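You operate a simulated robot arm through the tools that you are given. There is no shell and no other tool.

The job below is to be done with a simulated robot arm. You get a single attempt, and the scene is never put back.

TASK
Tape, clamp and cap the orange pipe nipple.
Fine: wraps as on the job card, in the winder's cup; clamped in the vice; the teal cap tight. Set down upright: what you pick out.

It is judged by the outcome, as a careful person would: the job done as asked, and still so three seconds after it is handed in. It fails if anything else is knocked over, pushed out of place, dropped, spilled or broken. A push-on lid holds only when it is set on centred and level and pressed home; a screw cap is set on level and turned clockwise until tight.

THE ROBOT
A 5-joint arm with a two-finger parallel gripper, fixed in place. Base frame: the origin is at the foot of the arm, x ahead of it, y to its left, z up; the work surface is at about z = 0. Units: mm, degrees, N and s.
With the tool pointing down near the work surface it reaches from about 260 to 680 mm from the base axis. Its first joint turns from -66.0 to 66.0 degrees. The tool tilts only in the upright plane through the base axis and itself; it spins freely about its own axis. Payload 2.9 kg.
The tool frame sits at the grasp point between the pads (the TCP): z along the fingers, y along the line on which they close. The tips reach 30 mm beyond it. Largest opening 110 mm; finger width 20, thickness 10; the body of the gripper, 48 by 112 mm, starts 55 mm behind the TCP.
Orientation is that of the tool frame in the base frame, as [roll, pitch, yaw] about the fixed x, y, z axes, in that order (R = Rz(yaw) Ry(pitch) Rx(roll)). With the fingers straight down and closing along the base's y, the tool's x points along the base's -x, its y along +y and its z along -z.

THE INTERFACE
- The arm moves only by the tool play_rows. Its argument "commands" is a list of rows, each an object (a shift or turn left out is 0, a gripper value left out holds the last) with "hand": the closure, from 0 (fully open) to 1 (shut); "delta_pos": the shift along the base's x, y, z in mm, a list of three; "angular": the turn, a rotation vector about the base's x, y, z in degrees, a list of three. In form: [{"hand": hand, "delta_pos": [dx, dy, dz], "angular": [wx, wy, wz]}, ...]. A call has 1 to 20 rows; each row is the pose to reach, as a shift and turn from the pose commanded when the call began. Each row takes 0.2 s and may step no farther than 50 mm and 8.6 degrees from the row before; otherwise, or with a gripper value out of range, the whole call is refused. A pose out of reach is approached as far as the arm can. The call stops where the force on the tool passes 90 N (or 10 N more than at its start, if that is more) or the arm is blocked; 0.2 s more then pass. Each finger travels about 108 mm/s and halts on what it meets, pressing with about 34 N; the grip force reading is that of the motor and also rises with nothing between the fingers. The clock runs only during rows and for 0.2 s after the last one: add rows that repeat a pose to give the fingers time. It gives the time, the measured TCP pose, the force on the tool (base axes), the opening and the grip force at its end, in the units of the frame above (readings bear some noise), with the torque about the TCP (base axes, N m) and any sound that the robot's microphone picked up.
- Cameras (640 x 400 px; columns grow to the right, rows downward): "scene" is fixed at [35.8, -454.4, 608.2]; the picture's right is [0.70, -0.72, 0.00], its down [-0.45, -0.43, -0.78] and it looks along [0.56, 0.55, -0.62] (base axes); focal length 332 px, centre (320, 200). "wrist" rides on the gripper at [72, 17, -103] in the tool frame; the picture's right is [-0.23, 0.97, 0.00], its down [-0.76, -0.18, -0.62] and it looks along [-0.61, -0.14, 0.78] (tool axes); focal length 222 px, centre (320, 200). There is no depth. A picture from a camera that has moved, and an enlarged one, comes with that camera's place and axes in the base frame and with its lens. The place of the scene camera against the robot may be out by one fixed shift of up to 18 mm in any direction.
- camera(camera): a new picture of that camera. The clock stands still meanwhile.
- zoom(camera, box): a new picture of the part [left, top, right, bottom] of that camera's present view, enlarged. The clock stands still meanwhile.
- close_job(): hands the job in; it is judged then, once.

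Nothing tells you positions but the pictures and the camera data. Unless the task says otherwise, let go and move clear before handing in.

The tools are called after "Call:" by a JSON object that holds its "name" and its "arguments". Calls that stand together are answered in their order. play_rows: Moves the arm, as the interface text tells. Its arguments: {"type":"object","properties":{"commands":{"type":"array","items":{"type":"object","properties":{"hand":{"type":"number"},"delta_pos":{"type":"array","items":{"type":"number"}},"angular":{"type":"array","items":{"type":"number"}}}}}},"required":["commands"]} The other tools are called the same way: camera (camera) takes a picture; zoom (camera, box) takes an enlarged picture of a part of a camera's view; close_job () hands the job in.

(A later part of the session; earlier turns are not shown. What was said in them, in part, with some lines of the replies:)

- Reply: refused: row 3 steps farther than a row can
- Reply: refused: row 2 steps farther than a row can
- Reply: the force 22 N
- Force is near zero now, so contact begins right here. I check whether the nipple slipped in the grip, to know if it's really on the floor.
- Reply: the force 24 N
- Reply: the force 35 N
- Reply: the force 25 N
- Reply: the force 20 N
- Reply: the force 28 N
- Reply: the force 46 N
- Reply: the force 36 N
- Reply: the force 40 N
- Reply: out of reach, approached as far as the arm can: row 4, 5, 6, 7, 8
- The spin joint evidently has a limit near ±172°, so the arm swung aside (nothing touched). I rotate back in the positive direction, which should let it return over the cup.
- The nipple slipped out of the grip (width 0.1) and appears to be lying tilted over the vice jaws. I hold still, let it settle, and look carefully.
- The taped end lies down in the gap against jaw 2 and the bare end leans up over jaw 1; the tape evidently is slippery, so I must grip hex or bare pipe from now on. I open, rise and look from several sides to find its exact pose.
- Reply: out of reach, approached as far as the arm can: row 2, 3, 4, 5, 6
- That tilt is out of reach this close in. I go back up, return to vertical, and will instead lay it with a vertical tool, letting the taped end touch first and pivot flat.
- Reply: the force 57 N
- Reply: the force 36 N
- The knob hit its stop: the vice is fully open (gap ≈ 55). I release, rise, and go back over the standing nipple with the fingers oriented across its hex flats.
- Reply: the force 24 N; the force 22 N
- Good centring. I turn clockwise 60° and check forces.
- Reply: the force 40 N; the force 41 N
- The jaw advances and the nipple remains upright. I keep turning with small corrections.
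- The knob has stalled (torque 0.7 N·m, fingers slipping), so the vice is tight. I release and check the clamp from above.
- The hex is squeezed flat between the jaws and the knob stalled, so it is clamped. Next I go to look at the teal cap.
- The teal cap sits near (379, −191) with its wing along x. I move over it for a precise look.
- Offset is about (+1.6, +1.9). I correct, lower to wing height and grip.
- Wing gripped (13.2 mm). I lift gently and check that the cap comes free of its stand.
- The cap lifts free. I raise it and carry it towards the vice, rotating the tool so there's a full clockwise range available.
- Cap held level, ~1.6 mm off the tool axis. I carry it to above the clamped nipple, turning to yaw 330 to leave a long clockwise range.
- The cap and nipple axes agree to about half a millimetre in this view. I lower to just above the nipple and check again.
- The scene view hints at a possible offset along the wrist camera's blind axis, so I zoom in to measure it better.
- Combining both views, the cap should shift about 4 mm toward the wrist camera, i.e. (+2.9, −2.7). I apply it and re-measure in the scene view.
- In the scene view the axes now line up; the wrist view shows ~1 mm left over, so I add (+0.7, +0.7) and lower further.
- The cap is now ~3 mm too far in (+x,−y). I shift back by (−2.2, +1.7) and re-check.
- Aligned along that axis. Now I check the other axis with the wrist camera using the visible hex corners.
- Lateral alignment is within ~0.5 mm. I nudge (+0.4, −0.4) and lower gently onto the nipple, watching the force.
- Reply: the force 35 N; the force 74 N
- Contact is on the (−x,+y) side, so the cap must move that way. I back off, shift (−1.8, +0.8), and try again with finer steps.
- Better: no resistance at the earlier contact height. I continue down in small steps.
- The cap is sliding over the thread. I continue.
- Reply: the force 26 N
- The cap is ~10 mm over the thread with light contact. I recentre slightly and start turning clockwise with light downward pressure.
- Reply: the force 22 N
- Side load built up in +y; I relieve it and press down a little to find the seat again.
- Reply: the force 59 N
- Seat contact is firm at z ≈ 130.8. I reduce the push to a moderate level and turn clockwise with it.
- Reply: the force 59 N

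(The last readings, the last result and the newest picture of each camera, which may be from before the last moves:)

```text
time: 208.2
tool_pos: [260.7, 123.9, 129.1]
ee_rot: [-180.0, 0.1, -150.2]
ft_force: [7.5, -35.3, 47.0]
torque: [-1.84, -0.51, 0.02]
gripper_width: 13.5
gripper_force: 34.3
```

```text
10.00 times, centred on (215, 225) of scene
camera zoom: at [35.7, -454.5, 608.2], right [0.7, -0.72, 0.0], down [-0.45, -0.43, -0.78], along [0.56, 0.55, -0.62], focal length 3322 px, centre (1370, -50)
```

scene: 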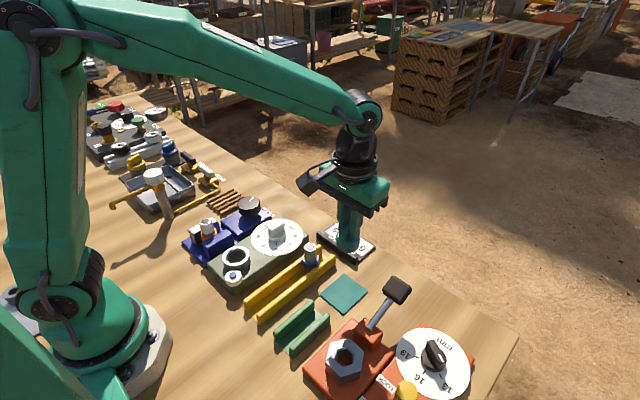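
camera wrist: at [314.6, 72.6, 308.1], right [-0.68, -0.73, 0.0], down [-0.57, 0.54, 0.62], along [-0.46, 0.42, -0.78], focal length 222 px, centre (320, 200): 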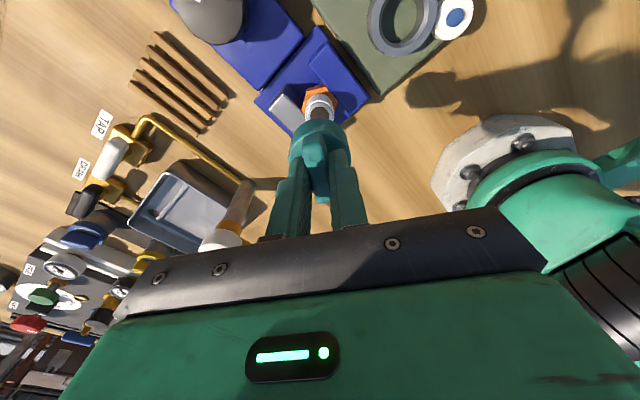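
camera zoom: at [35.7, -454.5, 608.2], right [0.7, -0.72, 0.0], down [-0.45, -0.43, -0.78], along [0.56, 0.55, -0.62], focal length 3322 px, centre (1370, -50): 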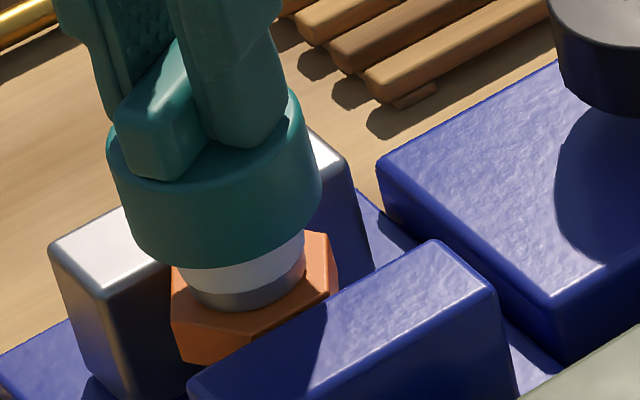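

Call:
{"name": "play_rows", "arguments": {"commands": [{"delta_pos": [0, -0.7, 0.6], "angular": [0, 0, 0]}, {"delta_pos": [0.2, -1.4, 1.2], "angular": [0, 0, 0]}, {"delta_pos": [0.2, -1.4, 1.2], "angular": [0, 0, 0]}]}}

Call:
{"name": "zoom", "arguments": {"camera": "wrist", "box": [250, 80, 390, 168]}}

```text
time: 209.0
tool_pos: [260.6, 123.0, 129.5]
ee_rot: [-179.9, 0.2, -150.1]
ft_force: [6.1, -6.1, 26.1]
torque: [-0.33, -0.71, 0.02]
gripper_width: 13.2
gripper_force: 33.7
```

```text
4.55 times, centred on (320, 124) of wrist
camera zoom: at [189.3, 101.5, 232.3], right [-0.29, 0.96, 0.0], down [0.75, 0.23, 0.63], along [0.6, 0.18, -0.78], focal length 1010 px, centre (320, 546)
```

zoom: 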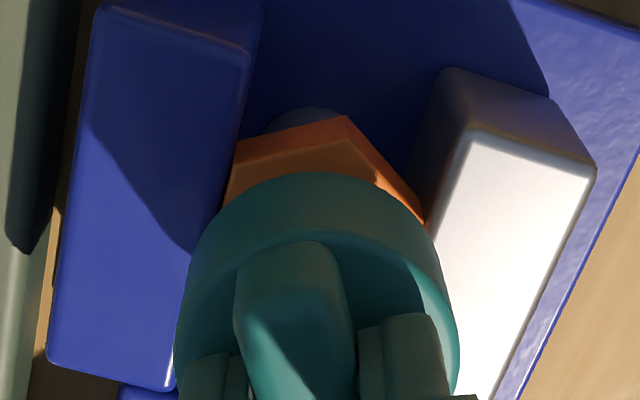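

The hex is still held squarely between both jaws. I continue turning the cap clockwise with moderate pressure.

Call:
{"name": "play_rows", "arguments": {"commands": [{"angular": [0, 0, -5]}, {"angular": [0, 0, -12]}, {"angular": [0, 0, -19]}, {"angular": [0, 0, -26]}, {"angular": [0, 0, -33]}, {"angular": [0, 0, -40]}, {"angular": [0, 0, -47]}, {"angular": [0, 0, -54]}, {"angular": [0, 0, -60]}, {"angular": [0, 0, -60]}]}}

Call:
{"name": "zoom", "arguments": {"camera": "scene", "box": [195, 205, 235, 245]}}

```text
time: 211.2
tool_pos: [258.9, 121.4, 129.8]
ee_rot: [-180.0, 0.1, 149.8]
ft_force: [-2.5, -9.7, -3.5]
torque: [-0.79, 0.19, 0.03]
gripper_width: 13.6
gripper_force: 33.8
```

```text
10.00 times, centred on (215, 225) of scene
camera zoom: at [35.8, -454.4, 608.2], right [0.7, -0.72, 0.0], down [-0.45, -0.43, -0.78], along [0.56, 0.55, -0.62], focal length 3322 px, centre (1370, -50)
```

zoom: 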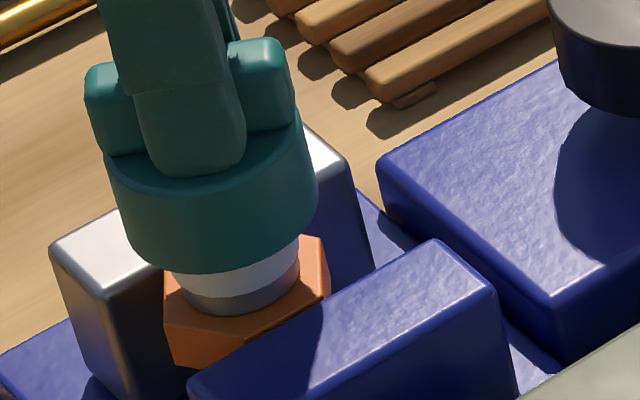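

Axial load dropped while turning, so the thread is drawing the cap down. I keep following it down and turning clockwise.

Call:
{"name": "play_rows", "arguments": {"commands": [{"delta_pos": [0, -0.3, -0.6], "angular": [0, 0, -3]}, {"delta_pos": [0, -0.4, -1], "angular": [0, 0, -10]}, {"delta_pos": [0, -0.4, -1.1], "angular": [0, 0, -17]}, {"delta_pos": [0, -0.4, -1.2], "angular": [0, 0, -24]}, {"delta_pos": [0, -0.4, -1.3], "angular": [0, 0, -31]}, {"delta_pos": [0, -0.4, -1.4], "angular": [0, 0, -38]}, {"delta_pos": [0, -0.4, -1.5], "angular": [0, 0, -45]}, {"delta_pos": [0, -0.4, -1.6], "angular": [0, 0, -52]}, {"delta_pos": [0, -0.4, -1.7], "angular": [0, 0, -60]}, {"delta_pos": [0, -0.4, -1.7], "angular": [0, 0, -60]}]}}

Call:
{"name": "zoom", "arguments": {"camera": "scene", "box": [195, 205, 235, 245]}}

```text
time: 213.4
tool_pos: [259.4, 121.8, 128.6]
ee_rot: [-179.9, 0.0, 89.8]
ft_force: [-7.1, -17.3, 9.7]
torque: [-1.24, 0.55, 0.01]
gripper_width: 13.3
gripper_force: 33.9
```

```text
10.00 times, centred on (215, 225) of scene
camera zoom: at [35.8, -454.4, 608.2], right [0.7, -0.72, 0.0], down [-0.45, -0.43, -0.78], along [0.56, 0.55, -0.62], focal length 3322 px, centre (1370, -50)
```

zoom: 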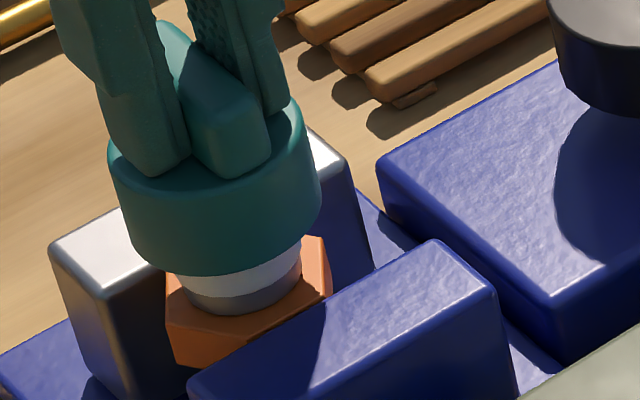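

Call:
{"name": "play_rows", "arguments": {"commands": [{"delta_pos": [-0.2, -0.5, -0.2], "angular": [0, 0, -4]}, {"delta_pos": [-0.3, -0.8, -0.4], "angular": [0, 0, -11]}, {"delta_pos": [-0.3, -0.8, -0.6], "angular": [0, 0, -18]}, {"delta_pos": [-0.3, -0.8, -0.8], "angular": [0, 0, -25]}, {"delta_pos": [-0.3, -0.8, -1.0], "angular": [0, 0, -32]}, {"delta_pos": [-0.3, -0.8, -1.2], "angular": [0, 0, -39]}, {"delta_pos": [-0.3, -0.8, -1.3], "angular": [0, 0, -44]}, {"delta_pos": [-0.3, -0.8, -1.3], "angular": [0, 0, -44]}]}}

Call:
{"name": "zoom", "arguments": {"camera": "wrist", "box": [250, 80, 390, 168]}}

Call:
{"name": "zoom", "arguments": {"camera": "scene", "box": [195, 205, 235, 245]}}

```text
time: 215.2
tool_pos: [259.6, 121.5, 127.4]
ee_rot: [-180.0, 0.0, 45.8]
ft_force: [-13.2, -4.9, 46.1]
torque: [-0.34, 1.07, 0.0]
gripper_width: 13.3
gripper_force: 33.9
```

```text
4.55 times, centred on (320, 124) of wrist
camera zoom: at [322.7, 161.2, 230.8], right [0.54, -0.84, 0.0], down [-0.66, -0.42, 0.62], along [-0.52, -0.34, -0.78], focal length 1010 px, centre (320, 546)
```

zoom: 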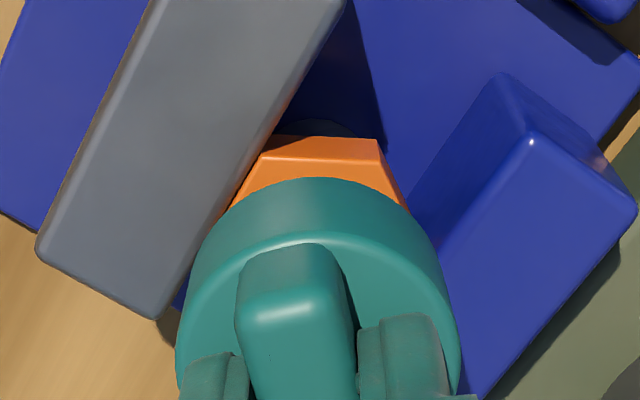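

```text
10.00 times, centred on (215, 225) of scene
camera zoom: at [35.7, -454.5, 608.2], right [0.7, -0.72, 0.0], down [-0.45, -0.43, -0.78], along [0.56, 0.55, -0.62], focal length 3322 px, centre (1370, -50)
```

zoom: 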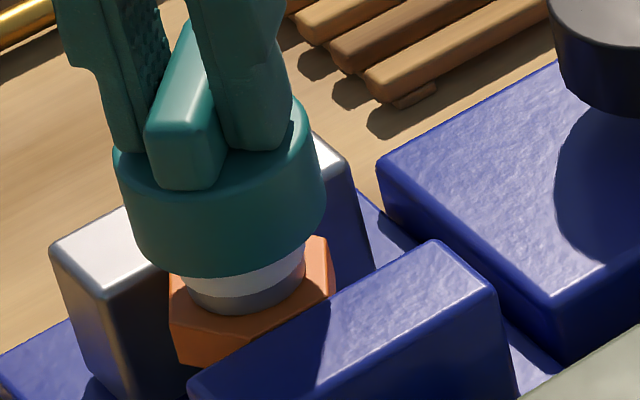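

Threading continues. I've reached the spin limit, so I ease off, open wide, turn the gripper back +180°, and regrip the wing.

Call:
{"name": "play_rows", "arguments": {"commands": [{"delta_pos": [0.2, 0, 0.8]}, {"delta_pos": [0.3, 0, 1.5]}, {"delta_pos": [0.3, 0, 1.5], "hand": 0.8}, {"delta_pos": [0.3, 0, 1.5], "hand": 0.6}, {"delta_pos": [0.3, 0, 1.5], "hand": 0.4}, {"delta_pos": [0.3, 0, 1.5], "hand": 0.4}, {"delta_pos": [0.3, 0, 20], "hand": 0.4}, {"delta_pos": [0.3, 0, 40], "hand": 0.4}, {"delta_pos": [0.3, 0, 40], "hand": 0.4}]}}

Call:
{"name": "camera", "arguments": {"camera": "wrist"}}

Call:
{"name": "zoom", "arguments": {"camera": "wrist", "box": [240, 80, 400, 180]}}

Call:
{"name": "zoom", "arguments": {"camera": "scene", "box": [185, 200, 245, 250]}}

```text
time: 217.2
tool_pos: [258.0, 119.2, 167.6]
ee_rot: [-180.0, 0.0, 45.9]
ft_force: [-0.4, -0.2, 0.2]
torque: [-0.03, -0.01, 0.02]
gripper_width: 66.1
gripper_force: 0.0
```

```text
taken
camera wrist: at [321.7, 160.6, 270.6], right [0.54, -0.84, 0.0], down [-0.66, -0.42, 0.62], along [-0.52, -0.34, -0.78], focal length 222 px, centre (320, 200)
```

wrist: 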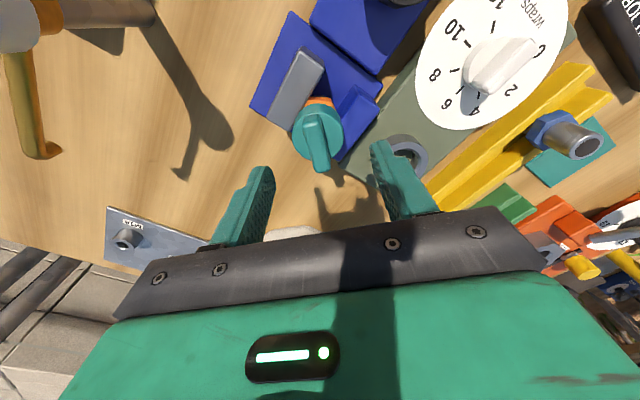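

```text
4.00 times, centred on (320, 130) of wrist
camera zoom: at [321.7, 160.6, 270.6], right [0.54, -0.84, 0.0], down [-0.66, -0.42, 0.62], along [-0.52, -0.34, -0.78], focal length 888 px, centre (320, 480)
```

zoom: 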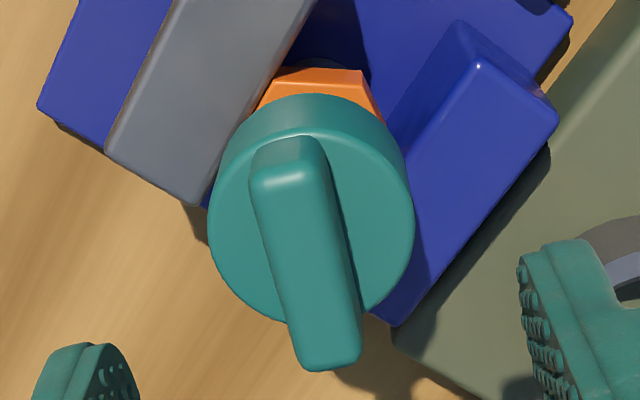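

```text
8.00 times, centred on (215, 225) of scene
camera zoom: at [35.8, -454.4, 608.2], right [0.7, -0.72, 0.0], down [-0.45, -0.43, -0.78], along [0.56, 0.55, -0.62], focal length 2658 px, centre (1160, 0)
```

zoom: 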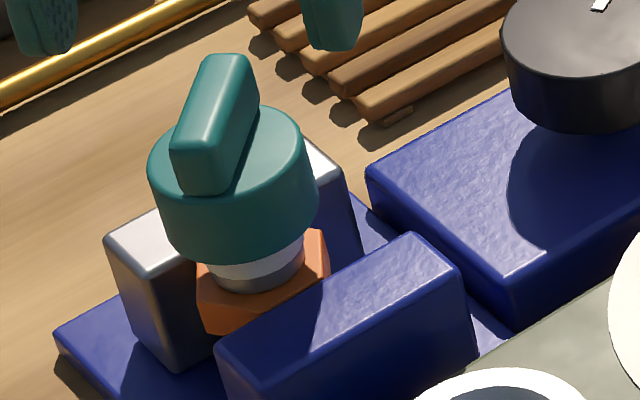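

The cap sits level on the nipple, partially threaded. I rotate the gripper +180° above it and recentre for a second bite.

Call:
{"name": "play_rows", "arguments": {"commands": [{"angular": [0, 0, 8.2]}, {"angular": [0, 0, 16.4]}, {"angular": [0, 0, 24.6]}, {"angular": [0, 0, 32.8]}, {"angular": [0, 0, 41]}, {"angular": [0, 0, 49.2]}, {"angular": [0, 0, 57.4]}, {"angular": [0, 0, 65.6]}, {"angular": [0, 0, 73.8]}, {"angular": [0, 0, 82]}, {"angular": [0, 0, 90]}]}}

Call:
{"name": "play_rows", "arguments": {"commands": [{"angular": [0, 0, 8.2]}, {"angular": [0, 0, 16.4]}, {"angular": [0, 0, 24.6]}, {"angular": [0, 0, 32.8]}, {"angular": [0, 0, 41]}, {"angular": [0, 0, 49.2]}, {"angular": [0, 0, 57.4]}, {"angular": [0, 0, 65.6]}, {"angular": [0, 0, 73.8]}, {"angular": [0, 0, 82]}, {"angular": [0, 0, 90], "delta_pos": [-0.3, 1.5, 0]}, {"angular": [0, 0, 90], "delta_pos": [-0.3, 1.5, 0]}]}}

Call:
{"name": "zoom", "arguments": {"camera": "wrist", "box": [240, 80, 400, 180]}}

```text
time: 219.6
tool_pos: [260.1, 120.3, 166.8]
ee_rot: [179.8, 0.2, 136.0]
ft_force: [0.3, -0.8, -0.6]
torque: [0.0, 0.0, 0.03]
gripper_width: 66.2
gripper_force: 0.1
```

```text
time: 222.2
tool_pos: [258.8, 120.7, 167.3]
ee_rot: [180.0, 0.0, -134.0]
ft_force: [1.1, -0.2, 0.4]
torque: [0.0, 0.01, -0.01]
gripper_width: 66.1
gripper_force: 0.1
```

```text
4.00 times, centred on (320, 130) of wrist
camera zoom: at [197.0, 81.8, 270.3], right [-0.54, 0.84, 0.0], down [0.66, 0.42, 0.62], along [0.52, 0.34, -0.78], focal length 888 px, centre (320, 480)
```

zoom: 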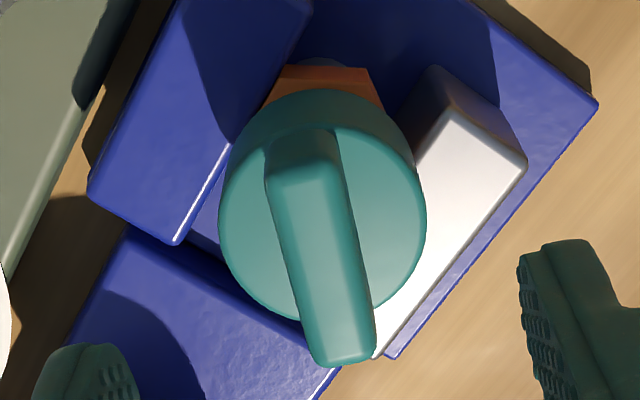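

Call:
{"name": "play_rows", "arguments": {"commands": [{"delta_pos": [-0.3, 0.3, -15]}, {"delta_pos": [-0.3, 0.3, -30]}, {"delta_pos": [-0.3, 0.3, -37.5]}, {"delta_pos": [-0.3, 0.3, -37.5]}, {"delta_pos": [-0.3, 0.3, -37.5], "hand": 0.6}, {"delta_pos": [-0.3, 0.3, -37.5], "hand": 0.8}, {"delta_pos": [-0.3, 0.3, -37.5], "hand": 1}, {"delta_pos": [-0.3, 0.3, -37.5], "hand": 1}, {"delta_pos": [-0.3, 0.3, -37.5], "hand": 1}]}}

Call:
{"name": "zoom", "arguments": {"camera": "scene", "box": [185, 200, 245, 250]}}

```text
time: 224.2
tool_pos: [258.9, 123.0, 130.4]
ee_rot: [180.0, 0.0, -134.1]
ft_force: [1.3, -2.7, -1.8]
torque: [-0.16, -0.07, -0.02]
gripper_width: 13.3
gripper_force: 34.2
```

```text
8.00 times, centred on (215, 225) of scene
camera zoom: at [35.8, -454.4, 608.2], right [0.7, -0.72, 0.0], down [-0.45, -0.43, -0.78], along [0.56, 0.55, -0.62], focal length 2658 px, centre (1160, 0)
```

zoom: 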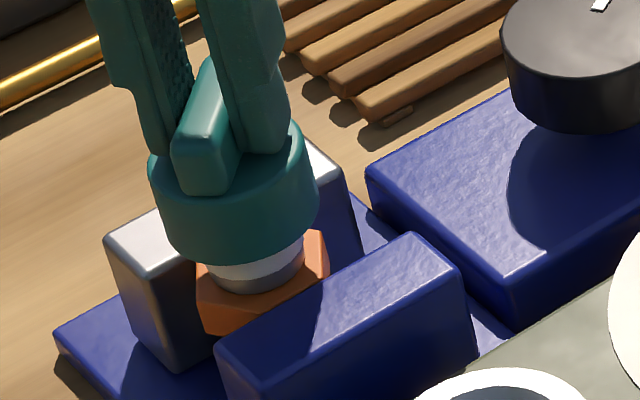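

Regripped with negligible side force. I turn clockwise another 60° with light downward pressure.

Call:
{"name": "play_rows", "arguments": {"commands": [{"delta_pos": [0, 0, -0.4], "angular": [0, 0, -3]}, {"delta_pos": [0, 0, -0.5], "angular": [0, 0, -9]}, {"delta_pos": [0, 0, -0.6], "angular": [0, 0, -16]}, {"delta_pos": [0, 0, -0.7], "angular": [0, 0, -23]}, {"delta_pos": [0, 0, -0.7], "angular": [0, 0, -30]}, {"delta_pos": [0, 0, -0.8], "angular": [0, 0, -37]}, {"delta_pos": [0, 0, -0.9], "angular": [0, 0, -44]}, {"delta_pos": [0, 0, -0.9], "angular": [0, 0, -51]}, {"delta_pos": [0, 0, -1.0], "angular": [0, 0, -58]}, {"delta_pos": [0, 0, -1.0], "angular": [0, 0, -60]}]}}

```text
time: 226.4
tool_pos: [259.5, 122.4, 129.3]
ee_rot: [179.9, 0.2, 165.8]
ft_force: [7.4, -16.1, 14.3]
torque: [-0.87, -0.76, 0.07]
gripper_width: 13.0
gripper_force: 33.9
```

Call:
{"name": "play_rows", "arguments": {"commands": [{"delta_pos": [0.1, -0.4, 0], "angular": [0, 0, -3]}, {"delta_pos": [0.2, -0.7, -0.1], "angular": [0, 0, -9]}, {"delta_pos": [0.2, -0.7, -0.2], "angular": [0, 0, -16]}, {"delta_pos": [0.2, -0.7, -0.3], "angular": [0, 0, -23]}, {"delta_pos": [0.2, -0.7, -0.3], "angular": [0, 0, -30]}, {"delta_pos": [0.2, -0.7, -0.4], "angular": [0, 0, -37]}, {"delta_pos": [0.2, -0.7, -0.5], "angular": [0, 0, -44]}, {"delta_pos": [0.2, -0.7, -0.5], "angular": [0, 0, -51]}, {"delta_pos": [0.2, -0.7, -0.6], "angular": [0, 0, -58]}, {"delta_pos": [0.2, -0.7, -0.6], "angular": [0, 0, -60]}]}}

Call:
{"name": "zoom", "arguments": {"camera": "scene", "box": [185, 200, 245, 250]}}

```text
time: 228.6
tool_pos: [258.5, 121.3, 127.9]
ee_rot: [-179.9, 0.0, 105.7]
ft_force: [-8.1, -19.6, 14.9]
torque: [-1.13, 0.7, 0.08]
gripper_width: 13.5
gripper_force: 33.8
```

```text
8.00 times, centred on (215, 225) of scene
camera zoom: at [35.8, -454.4, 608.2], right [0.7, -0.72, 0.0], down [-0.45, -0.43, -0.78], along [0.56, 0.55, -0.62], focal length 2658 px, centre (1160, 0)
```

zoom: 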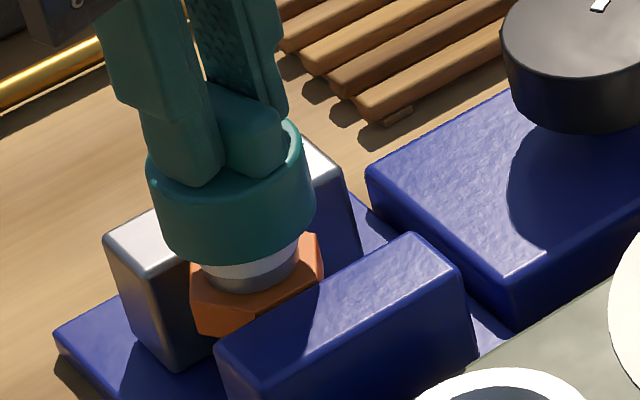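

Call:
{"name": "play_rows", "arguments": {"commands": [{"delta_pos": [-0.1, -0.4, 0], "angular": [0, 0, -3]}, {"delta_pos": [-0.3, -0.7, -0.1], "angular": [0, 0, -9]}, {"delta_pos": [-0.3, -0.7, -0.2], "angular": [0, 0, -16]}, {"delta_pos": [-0.3, -0.7, -0.3], "angular": [0, 0, -23]}, {"delta_pos": [-0.3, -0.7, -0.3], "angular": [0, 0, -30]}, {"delta_pos": [-0.3, -0.7, -0.4], "angular": [0, 0, -37]}, {"delta_pos": [-0.3, -0.7, -0.5], "angular": [0, 0, -44]}, {"delta_pos": [-0.3, -0.7, -0.5], "angular": [0, 0, -51]}, {"delta_pos": [-0.3, -0.7, -0.6], "angular": [0, 0, -58]}, {"delta_pos": [-0.3, -0.7, -0.6], "angular": [0, 0, -62]}]}}

Call:
{"name": "zoom", "arguments": {"camera": "scene", "box": [185, 200, 245, 250]}}

```text
time: 230.8
tool_pos: [259.6, 121.7, 126.7]
ee_rot: [180.0, -0.1, 43.8]
ft_force: [-0.6, -1.2, -2.8]
torque: [-0.09, 0.08, 0.0]
gripper_width: 13.4
gripper_force: 34.3
```

```text
8.00 times, centred on (215, 225) of scene
camera zoom: at [35.8, -454.4, 608.2], right [0.7, -0.72, 0.0], down [-0.45, -0.43, -0.78], along [0.56, 0.55, -0.62], focal length 2658 px, centre (1160, 0)
```

zoom: 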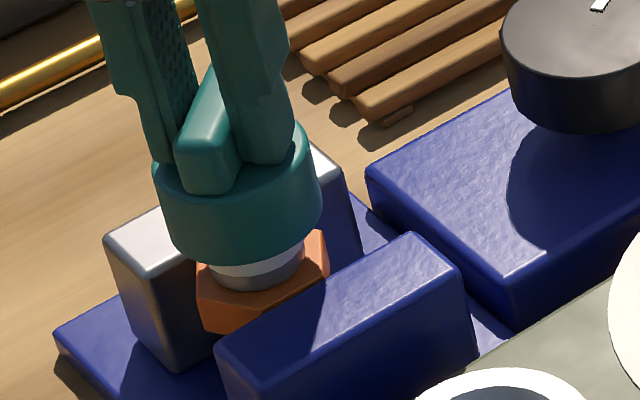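

The cap keeps descending. I regrip again (+180°) for another turn.

Call:
{"name": "play_rows", "arguments": {"commands": [{"hand": 0.8}, {"hand": 0.6}, {"hand": 0.4}, {"hand": 0.4}, {"delta_pos": [0, 0, 15]}, {"delta_pos": [0, 0, 30]}, {"delta_pos": [0, 0, 30], "angular": [0, 0, 8.2]}, {"delta_pos": [0, 0, 30], "angular": [0, 0, 16.4]}, {"delta_pos": [0, 0, 30], "angular": [0, 0, 24.6]}, {"delta_pos": [0, 0, 30], "angular": [0, 0, 32.8]}, {"delta_pos": [0, 0, 30], "angular": [0, 0, 41]}, {"delta_pos": [0, 0, 30], "angular": [0, 0, 49.2]}, {"delta_pos": [0, 0, 30], "angular": [0, 0, 57.4]}, {"delta_pos": [0, 0, 30], "angular": [0, 0, 65.6]}, {"delta_pos": [0, 0, 30], "angular": [0, 0, 73.8]}, {"delta_pos": [0, 0, 30], "angular": [0, 0, 82]}, {"delta_pos": [0, 0, 30], "angular": [0, 0, 90]}]}}

Call:
{"name": "play_rows", "arguments": {"commands": [{"angular": [0, 0, 8.2]}, {"angular": [0, 0, 16.4]}, {"angular": [0, 0, 24.6]}, {"angular": [0, 0, 32.8]}, {"angular": [0, 0, 41]}, {"angular": [0, 0, 49.2]}, {"angular": [0, 0, 57.4]}, {"angular": [0, 0, 65.6]}, {"angular": [0, 0, 73.8]}, {"angular": [0, 0, 82]}, {"angular": [0, 0, 90]}, {"angular": [0, 0, 90]}]}}

Call:
{"name": "zoom", "arguments": {"camera": "wrist", "box": [240, 80, 400, 180]}}

Call:
{"name": "zoom", "arguments": {"camera": "scene", "box": [185, 200, 245, 250]}}

```text
time: 234.4
tool_pos: [260.6, 120.5, 156.8]
ee_rot: [179.8, 0.0, 134.0]
ft_force: [-0.6, 0.2, 0.4]
torque: [0.01, 0.0, 0.0]
gripper_width: 66.2
gripper_force: 0.1
```

```text
time: 237.0
tool_pos: [260.2, 120.4, 157.0]
ee_rot: [179.9, 0.0, -136.0]
ft_force: [-1.0, -0.6, 1.5]
torque: [-0.02, 0.02, -0.03]
gripper_width: 65.9
gripper_force: 0.1
```

```text
4.00 times, centred on (320, 130) of wrist
camera zoom: at [195.9, 83.5, 260.4], right [-0.51, 0.86, 0.0], down [0.67, 0.4, 0.62], along [0.53, 0.32, -0.78], focal length 888 px, centre (320, 480)
```

zoom: 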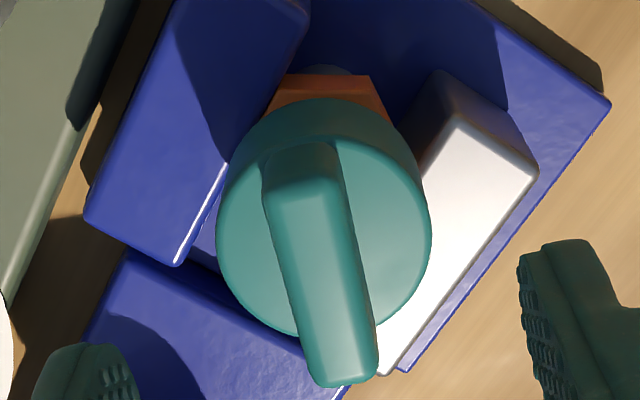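

```text
8.00 times, centred on (215, 225) of scene
camera zoom: at [35.8, -454.4, 608.2], right [0.7, -0.72, 0.0], down [-0.45, -0.43, -0.78], along [0.56, 0.55, -0.62], focal length 2658 px, centre (1160, 0)
```

zoom: 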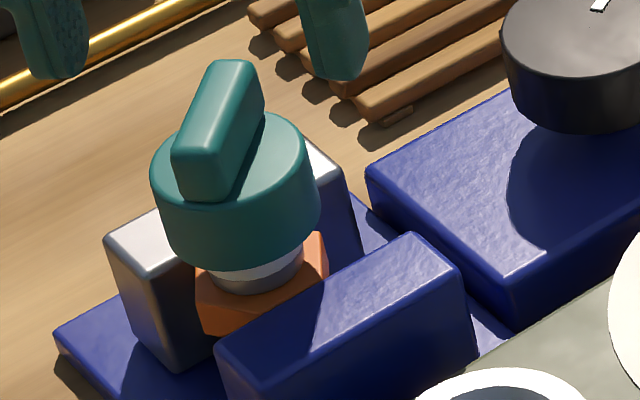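

Call:
{"name": "play_rows", "arguments": {"commands": [{"delta_pos": [-1, 0.4, -12]}, {"delta_pos": [-1, 0.4, -24]}, {"delta_pos": [-1, 0.4, -28.5]}, {"delta_pos": [-1, 0.4, -28.5]}, {"delta_pos": [-1, 0.4, -28.5], "hand": 0.6}, {"delta_pos": [-1, 0.4, -28.5], "hand": 0.8}, {"delta_pos": [-1, 0.4, -28.5], "hand": 1}, {"delta_pos": [-1, 0.4, -28.5], "hand": 1}, {"delta_pos": [-1, 0.4, -28.5], "hand": 1}]}}

Call:
{"name": "play_rows", "arguments": {"commands": [{"delta_pos": [0, 0, -0.3], "angular": [0, 0, -3]}, {"delta_pos": [0, 0, -0.4], "angular": [0, 0, -9]}, {"delta_pos": [0, -0.1, -0.5], "angular": [0, 0, -16]}, {"delta_pos": [0, -0.2, -0.5], "angular": [0, 0, -23]}, {"delta_pos": [0, -0.3, -0.6], "angular": [0, 0, -30]}, {"delta_pos": [0, -0.4, -0.6], "angular": [0, 0, -37]}, {"delta_pos": [0, -0.5, -0.7], "angular": [0, 0, -44]}, {"delta_pos": [0, -0.6, -0.7], "angular": [0, 0, -51]}, {"delta_pos": [0, -0.7, -0.8], "angular": [0, 0, -58]}, {"delta_pos": [0, -0.8, -0.9], "angular": [0, 0, -66]}, {"delta_pos": [0, -0.9, -1.0], "angular": [0, 0, -74]}, {"delta_pos": [0, -1, -1.1], "angular": [0, 0, -82]}, {"delta_pos": [0, -1, -1.2], "angular": [0, 0, -90]}, {"delta_pos": [0, -1, -1.2], "angular": [0, 0, -90]}]}}

```text
time: 239.0
tool_pos: [259.3, 121.7, 128.8]
ee_rot: [-180.0, 0.0, -136.1]
ft_force: [-0.6, 2.3, 0.6]
torque: [0.11, 0.08, 0.0]
gripper_width: 13.3
gripper_force: 34.0
```

```text
time: 242.0
tool_pos: [258.5, 121.2, 127.8]
ee_rot: [179.6, 0.2, 134.0]
ft_force: [-2.1, 6.5, 11.2]
torque: [0.28, 0.25, 0.9]
gripper_width: 16.5
gripper_force: 33.8
```

Torque rose sharply to 0.9 N·m and the wing is prying the pads, so the cap has come tight. I look, then release without turning back.

Call:
{"name": "zoom", "arguments": {"camera": "wrist", "box": [240, 100, 400, 200]}}

Call:
{"name": "zoom", "arguments": {"camera": "scene", "box": [185, 200, 245, 250]}}

```text
4.00 times, centred on (320, 150) of wrist
camera zoom: at [220.1, 185.3, 230.8], right [0.86, 0.51, 0.0], down [0.4, -0.67, 0.62], along [0.32, -0.53, -0.78], focal length 888 px, centre (320, 400)
```

zoom: 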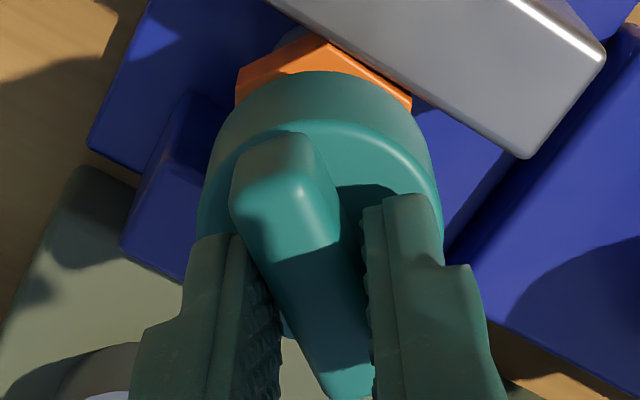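

```text
8.00 times, centred on (215, 225) of scene
camera zoom: at [35.8, -454.4, 608.2], right [0.7, -0.72, 0.0], down [-0.45, -0.43, -0.78], along [0.56, 0.55, -0.62], focal length 2658 px, centre (1160, 0)
```

zoom: 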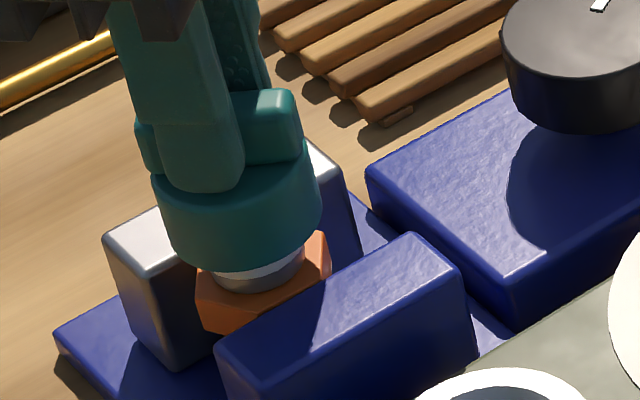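

The wing has stopped relative to the vice while the gripper kept turning: tight. I release, realign with the wing and give one more confirming clockwise torque.

Call:
{"name": "play_rows", "arguments": {"commands": [{"hand": 0.8}, {"hand": 0.6}, {"hand": 0.4}, {"hand": 0.4}, {"delta_pos": [0, 0, 15]}, {"delta_pos": [0, 0, 35]}, {"delta_pos": [0, 0, 35]}]}}

Call:
{"name": "zoom", "arguments": {"camera": "wrist", "box": [240, 80, 400, 180]}}

Call:
{"name": "zoom", "arguments": {"camera": "scene", "box": [185, 200, 245, 250]}}

```text
time: 243.6
tool_pos: [256.9, 118.4, 164.2]
ee_rot: [179.9, 0.1, 134.0]
ft_force: [0.5, -0.8, -0.3]
torque: [0.01, -0.01, 0.01]
gripper_width: 66.2
gripper_force: 0.0
```

```text
4.00 times, centred on (320, 130) of wrist
camera zoom: at [220.0, 182.9, 267.6], right [0.86, 0.51, 0.0], down [0.4, -0.67, 0.62], along [0.32, -0.53, -0.78], focal length 888 px, centre (320, 480)
```

zoom: 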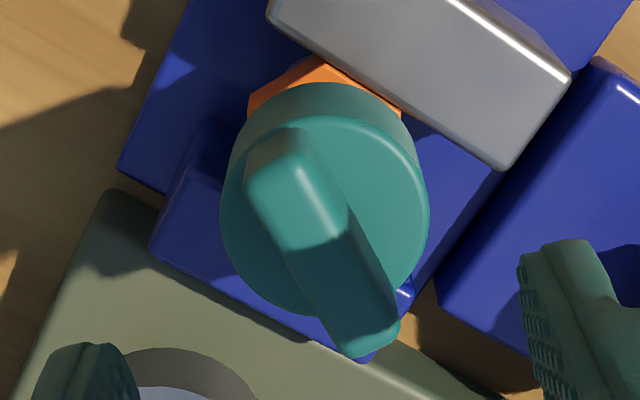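

```text
8.00 times, centred on (215, 225) of scene
camera zoom: at [35.8, -454.4, 608.2], right [0.7, -0.72, 0.0], down [-0.45, -0.43, -0.78], along [0.56, 0.55, -0.62], focal length 2658 px, centre (1160, 0)
```

zoom: 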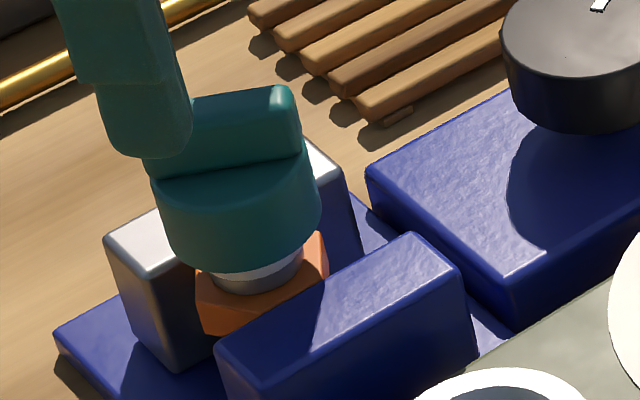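

Call:
{"name": "play_rows", "arguments": {"commands": [{"delta_pos": [0, 1, 0], "angular": [0, 0, 7]}, {"delta_pos": [0.2, 2, 0], "angular": [0, 0, 13.5]}, {"delta_pos": [0.2, 2, -15], "angular": [0, 0, 13.5]}, {"delta_pos": [0.2, 2, -30], "angular": [0, 0, 13.5]}, {"delta_pos": [0.2, 2, -35.5], "angular": [0, 0, 13.5]}, {"delta_pos": [0.2, 2, -35.5], "angular": [0, 0, 13.5]}, {"delta_pos": [0.2, 2, -35.5], "angular": [0, 0, 13.5], "hand": 0.6}, {"delta_pos": [0.2, 2, -35.5], "angular": [0, 0, 13.5], "hand": 0.8}, {"delta_pos": [0.2, 2, -35.5], "angular": [0, 0, 13.5], "hand": 1}, {"delta_pos": [0.2, 2, -35.5], "angular": [0, 0, 13.5], "hand": 1}, {"delta_pos": [0.2, 2, -35.5], "angular": [0, 0, 13.5], "hand": 1}]}}

Call:
{"name": "zoom", "arguments": {"camera": "wrist", "box": [240, 100, 400, 200]}}

```text
time: 246.0
tool_pos: [258.3, 122.2, 130.7]
ee_rot: [180.0, 0.2, 147.4]
ft_force: [0.0, -3.9, 0.3]
torque: [-0.19, 0.12, 0.18]
gripper_width: 13.2
gripper_force: 33.8
```

```text
4.00 times, centred on (320, 150) of wrist
camera zoom: at [205.8, 175.8, 232.0], right [0.72, 0.7, 0.0], down [0.54, -0.56, 0.62], along [0.44, -0.45, -0.78], focal length 888 px, centre (320, 400)
```

zoom: 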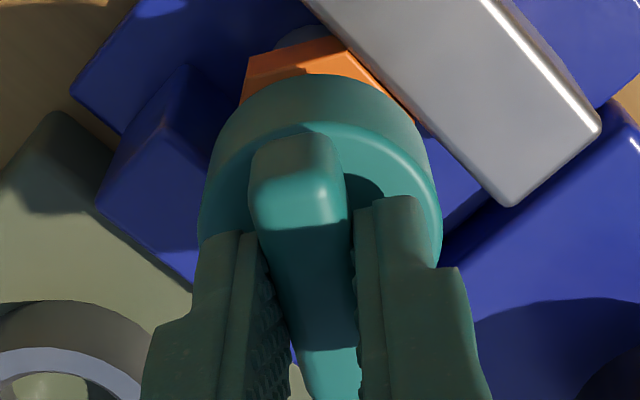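

Call:
{"name": "play_rows", "arguments": {"commands": [{"angular": [0, 0, -2]}, {"angular": [0, 0, -4]}, {"angular": [0, 0, -6]}, {"angular": [0, 0, -8]}, {"angular": [0, 0, -8]}]}}

```text
time: 247.2
tool_pos: [259.0, 121.7, 127.2]
ee_rot: [179.8, 0.1, 139.4]
ft_force: [-1.7, -10.0, 12.4]
torque: [-0.53, 0.08, 0.78]
gripper_width: 14.4
gripper_force: 33.7
```

Torque climbs to 0.8 N·m within a few degrees: tight. I give slightly more, then release.

Call:
{"name": "play_rows", "arguments": {"commands": [{"angular": [0, 0, -3]}, {"angular": [0, 0, -6]}, {"angular": [0, 0, -8]}, {"angular": [0, 0, -8]}]}}

Call:
{"name": "zoom", "arguments": {"camera": "wrist", "box": [240, 80, 400, 180]}}

```text
time: 248.2
tool_pos: [258.9, 124.0, 127.0]
ee_rot: [179.9, -0.1, 131.4]
ft_force: [-3.7, -6.8, 4.4]
torque: [-0.39, 0.27, 0.93]
gripper_width: 17.0
gripper_force: 33.6
```

```text
4.00 times, centred on (320, 130) of wrist
camera zoom: at [223.2, 188.5, 230.1], right [0.88, 0.47, 0.0], down [0.37, -0.69, 0.62], along [0.3, -0.55, -0.78], focal length 888 px, centre (320, 480)
```

zoom: 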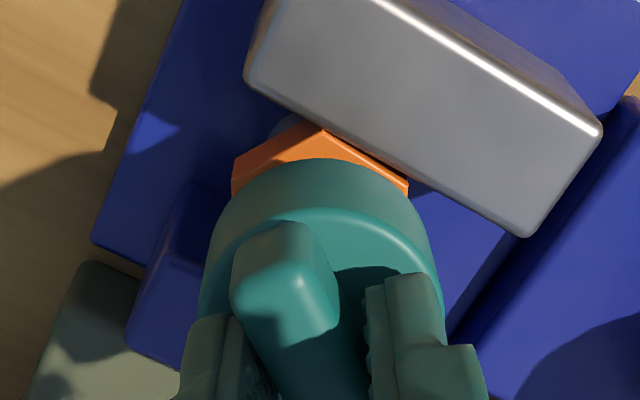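

The cap is tight. I release it, rise and inspect everything.

Call:
{"name": "play_rows", "arguments": {"commands": [{"hand": 0.8}, {"hand": 0.6}, {"hand": 0.4}, {"hand": 0.4}, {"delta_pos": [0, 0, 15]}, {"delta_pos": [0, 0, 40]}, {"delta_pos": [0, 0, 70]}, {"delta_pos": [0, 0, 70]}]}}

Call:
{"name": "camera", "arguments": {"camera": "wrist"}}

Call:
{"name": "zoom", "arguments": {"camera": "wrist", "box": [240, 60, 400, 160]}}

Call:
{"name": "camera", "arguments": {"camera": "scene"}}

Call:
{"name": "zoom", "arguments": {"camera": "scene", "box": [185, 200, 245, 250]}}

```text
time: 250.0
tool_pos: [258.6, 121.8, 197.6]
ee_rot: [179.7, 0.0, 131.5]
ft_force: [1.0, 0.1, 0.2]
torque: [-0.01, 0.01, 0.0]
gripper_width: 66.2
gripper_force: 0.0
```

```text
taken
camera wrist: at [223.5, 187.2, 300.0], right [0.88, 0.47, 0.0], down [0.37, -0.69, 0.62], along [0.3, -0.55, -0.78], focal length 222 px, centre (320, 200)
```

wrist: 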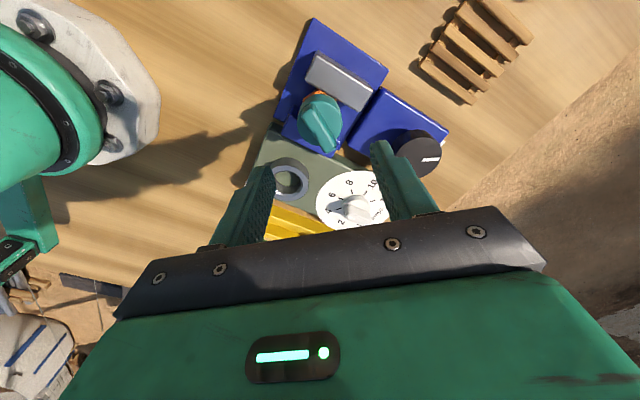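

```text
4.00 times, centred on (320, 110) of wrist
camera zoom: at [223.5, 187.2, 300.0], right [0.88, 0.47, 0.0], down [0.37, -0.69, 0.62], along [0.3, -0.55, -0.78], focal length 888 px, centre (320, 560)
```

zoom: 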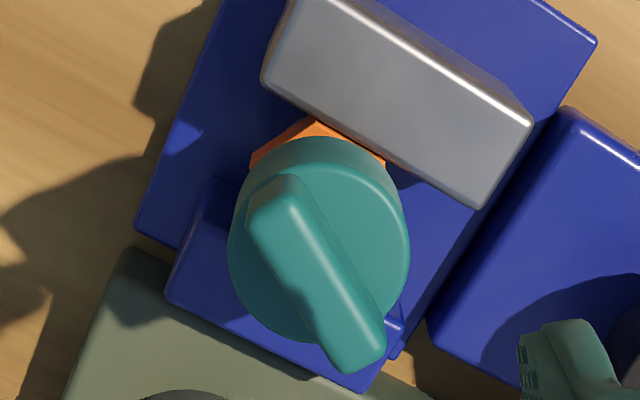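

```text
taken
```

scene: 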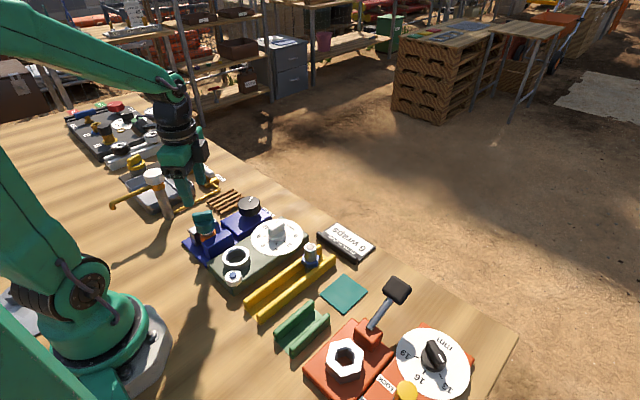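

```text
8.00 times, centred on (215, 225) of scene
camera zoom: at [35.8, -454.4, 608.2], right [0.7, -0.72, 0.0], down [-0.45, -0.43, -0.78], along [0.56, 0.55, -0.62], focal length 2658 px, centre (1160, 0)
```

zoom: 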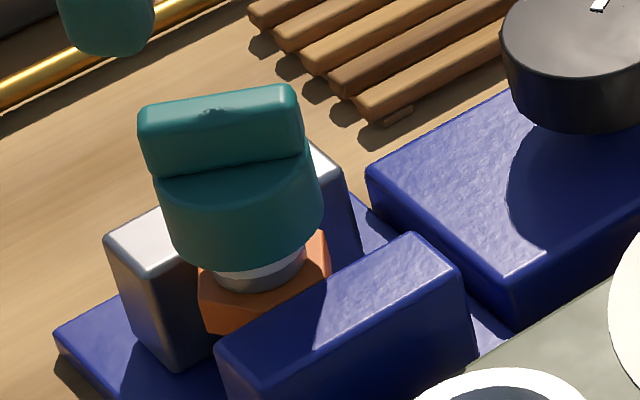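

Everything looks good. To be sure of the clamp after the capping loads, I go back to the vice knob and apply clockwise torque once more.

Call:
{"name": "play_rows", "arguments": {"commands": [{"delta_pos": [20, 1, 0], "angular": [0, 0, 7], "hand": 0.35}, {"delta_pos": [45, 3, 0], "angular": [0, 0, 14], "hand": 0.29}, {"delta_pos": [70, 5, 0], "angular": [0, 0, 21]}, {"delta_pos": [95, 6.5, 0], "angular": [0, 0, 28]}, {"delta_pos": [115, 7.5, 0], "angular": [0, 0, 35]}, {"delta_pos": [127.4, 8.4, -20], "angular": [0, 0, 42]}, {"delta_pos": [127.4, 8.4, -55], "angular": [0, 0, 48.5]}, {"delta_pos": [127.4, 8.4, -90], "angular": [0, 0, 48.5]}, {"delta_pos": [127.4, 8.4, -90], "angular": [0, 0, 48.5]}]}}

Call:
{"name": "zoom", "arguments": {"camera": "wrist", "box": [220, 80, 420, 205]}}

```text
time: 252.0
tool_pos: [385.9, 131.6, 107.8]
ee_rot: [180.0, 0.1, -179.9]
ft_force: [-0.5, 0.0, 0.1]
torque: [0.0, 0.02, 0.0]
gripper_width: 78.1
gripper_force: 0.0
```

```text
3.20 times, centred on (320, 142) of wrist
camera zoom: at [313.5, 149.1, 211.0], right [0.23, 0.97, 0.0], down [0.76, -0.18, 0.62], along [0.61, -0.14, -0.78], focal length 711 px, centre (320, 384)
```

zoom: 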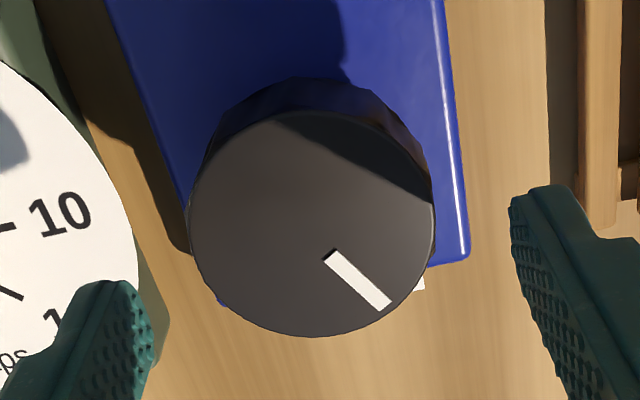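

Call:
{"name": "play_rows", "arguments": {"commands": [{"delta_pos": [-0.4, -1.6, -15]}, {"delta_pos": [-0.4, -1.6, -35]}, {"delta_pos": [-0.4, -1.6, -35]}, {"delta_pos": [-0.4, -1.6, -35], "hand": 0.4}, {"delta_pos": [-0.4, -1.6, -35], "hand": 0.5}, {"delta_pos": [-0.4, -1.6, -35], "hand": 1}, {"delta_pos": [-0.4, -1.6, -35], "hand": 1}]}}

Call:
{"name": "play_rows", "arguments": {"commands": [{"angular": [0, 0, -3]}, {"angular": [0, 0, -7]}, {"angular": [0, 0, -11]}, {"angular": [0, 0, -15]}, {"angular": [0, 0, -15]}]}}

Call:
{"name": "zoom", "arguments": {"camera": "wrist", "box": [220, 80, 420, 205]}}

```text
time: 253.6
tool_pos: [385.1, 129.6, 73.5]
ee_rot: [-179.8, 0.1, 180.0]
ft_force: [-2.0, 21.3, -7.2]
torque: [-0.06, -0.26, 0.0]
gripper_width: 55.6
gripper_force: 45.0
```

```text
time: 254.8
tool_pos: [386.1, 130.2, 73.1]
ee_rot: [179.7, 0.3, 164.9]
ft_force: [0.3, 25.5, 6.0]
torque: [-0.06, -0.64, 0.26]
gripper_width: 55.3
gripper_force: 45.5
```

```text
3.20 times, centred on (320, 142) of wrist
camera zoom: at [320.4, 165.2, 175.6], right [0.47, 0.88, 0.0], down [0.69, -0.37, 0.63], along [0.55, -0.29, -0.78], focal length 711 px, centre (320, 384)
```

zoom: 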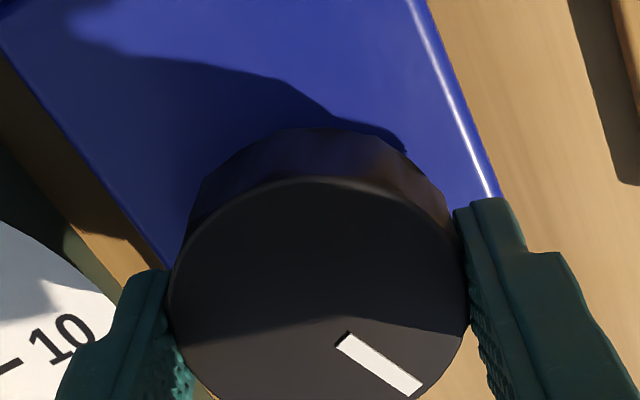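

Call:
{"name": "play_rows", "arguments": {"commands": [{"delta_pos": [0, 0.8, 0], "angular": [0, 0, -4]}, {"delta_pos": [0, 1, 0], "angular": [0, 0, -10]}, {"delta_pos": [0, 1, 0], "angular": [0, 0, -17]}, {"delta_pos": [0, 1, 0], "angular": [0, 0, -24]}, {"delta_pos": [0, 1, 0], "angular": [0, 0, -30]}, {"delta_pos": [0, 1, 0], "angular": [0, 0, -30]}]}}

Call:
{"name": "zoom", "arguments": {"camera": "wrist", "box": [220, 80, 420, 205]}}

Call:
{"name": "zoom", "arguments": {"camera": "scene", "box": [180, 190, 280, 255]}}

```text
time: 256.2
tool_pos: [385.6, 128.9, 71.7]
ee_rot: [179.8, 0.2, 134.8]
ft_force: [9.9, 18.2, -5.0]
torque: [0.09, 0.08, 0.78]
gripper_width: 55.9
gripper_force: 45.7
```

```text
3.20 times, centred on (320, 142) of wrist
camera zoom: at [346.0, 193.4, 174.8], right [0.85, 0.53, 0.0], down [0.41, -0.67, 0.62], along [0.33, -0.53, -0.78], focal length 711 px, centre (320, 384)
```

zoom: 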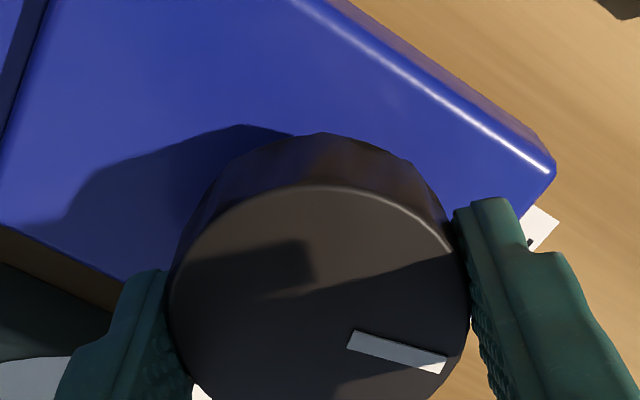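

```text
6.15 times, centred on (230, 222) of scene
camera zoom: at [35.9, -454.4, 608.2], right [0.7, -0.72, 0.0], down [-0.45, -0.43, -0.78], along [0.56, 0.55, -0.62], focal length 2044 px, centre (874, 62)
```

zoom: 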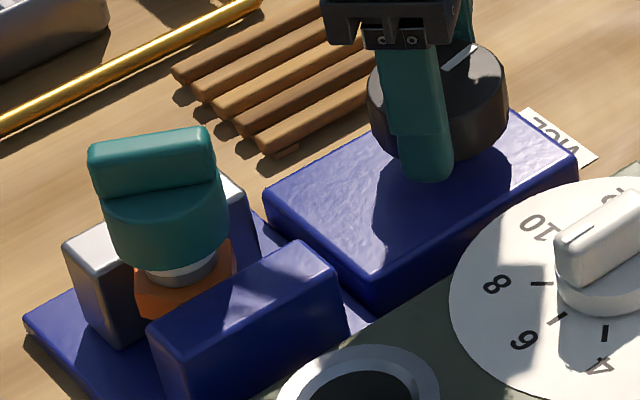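

The knob is stalled at 0.78 N·m, so the clamp is tight. I release, rise clear, and do a final inspection.

Call:
{"name": "play_rows", "arguments": {"commands": [{"hand": 0.4}, {"hand": 0.29}, {"hand": 0.25}, {"delta_pos": [0, 0, 25]}, {"delta_pos": [0, 0, 65]}, {"delta_pos": [0, 0, 110]}, {"delta_pos": [0, 0, 150]}, {"delta_pos": [10, -20, 190]}, {"delta_pos": [20, -50, 220]}, {"delta_pos": [20, -90, 230]}, {"delta_pos": [20, -90, 230]}]}}

Call:
{"name": "camera", "arguments": {"camera": "scene"}}

Call:
{"name": "zoom", "arguments": {"camera": "scene", "box": [180, 185, 300, 275]}}

Call:
{"name": "zoom", "arguments": {"camera": "scene", "box": [230, 230, 510, 400]}}

Call:
{"name": "camera", "arguments": {"camera": "wrist"}}

```text
time: 258.6
tool_pos: [406.2, 36.7, 302.8]
ee_rot: [-180.0, 0.1, 134.8]
ft_force: [0.2, -0.1, -0.8]
torque: [0.01, 0.02, -0.03]
gripper_width: 82.3
gripper_force: 0.1
```

```text
taken
```

scene: 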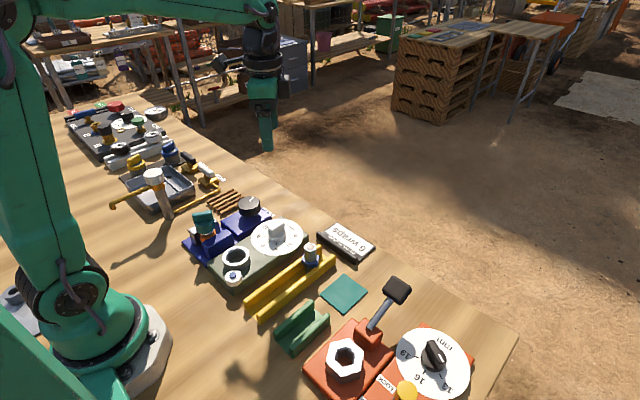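

```text
4.44 times, centred on (240, 230) of scene
camera zoom: at [35.8, -454.4, 608.2], right [0.7, -0.72, 0.0], down [-0.45, -0.43, -0.78], along [0.56, 0.55, -0.62], focal length 1476 px, centre (676, 67)
```

zoom: 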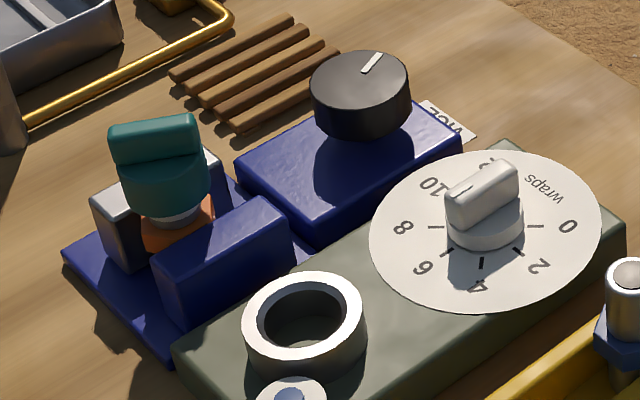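

```text
2.29 times, centred on (370, 315) of scene
camera zoom: at [35.8, -454.4, 608.2], right [0.7, -0.72, 0.0], down [-0.45, -0.43, -0.78], along [0.56, 0.55, -0.62], focal length 759 px, centre (206, -63)
```

zoom: 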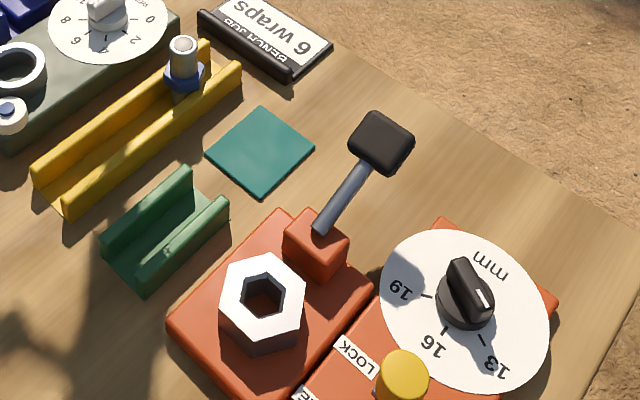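

```text
taken
camera wrist: at [367.8, 100.7, 405.9], right [0.85, 0.53, 0.0], down [0.41, -0.67, 0.62], along [0.33, -0.53, -0.78], focal length 222 px, centre (320, 200)
```

wrist: 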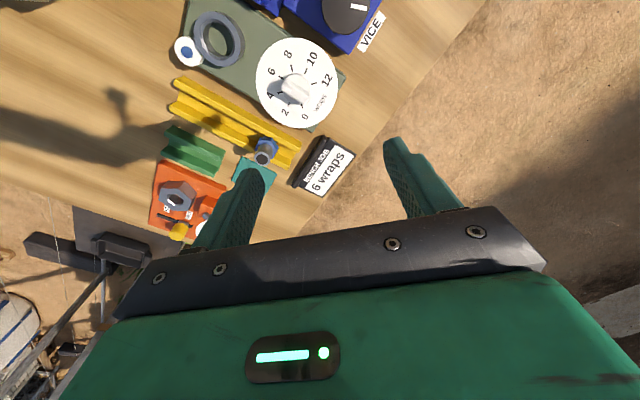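

The orange nipple is taped, with the dial at 6 to match the card. It stands upright, clamped in the vice, and the teal cap is on level and tight. Nothing else on the bench has moved and the arm is clear, so I'm handing the job in.

One thing went wrong on the way. The nipple slipped out of the gripper by its tape and fell into the open vice. I stood it upright again on the bench before clamping it.

Call:
{"name": "close_job", "arguments": {}}

```text
The job is handed in.
```

I handed the job in with the orange nipple taped, clamped in the vice and capped. I haven't seen the judge's result.

- **Tape:** the winder dial went from 0 to 6, matching the "6 wraps" card, with the nipple standing in the cup. White tape is visible on the thread.
- **Clamp:** the hex sits flat between the jaws. The knob stalled at about 0.8 N·m, and did so again when I re-checked it after capping.
- **Cap:** the teal cap is screwed on level. It came tight at about 0.9 N·m and did not turn further.

**Dropped nipple:** it slipped out of the gripper by its tape on the way to the vice, fell into the open jaws and landed leaning, taped end down. I picked it up by the bare end and turned it upright on the open bench. I then carried it to the vice by its hex. The tape looked intact in the pictures, but the end of it rubbed on the bench while I was turning it.

**Shift in the vice:** the nipple also slid a few millimetres along the jaws while I was screwing the cap on, which is why I re-tightened the vice at the end.

Nothing else on the bench was knocked or moved, as far as the final pictures show. The arm was clear when I handed in.
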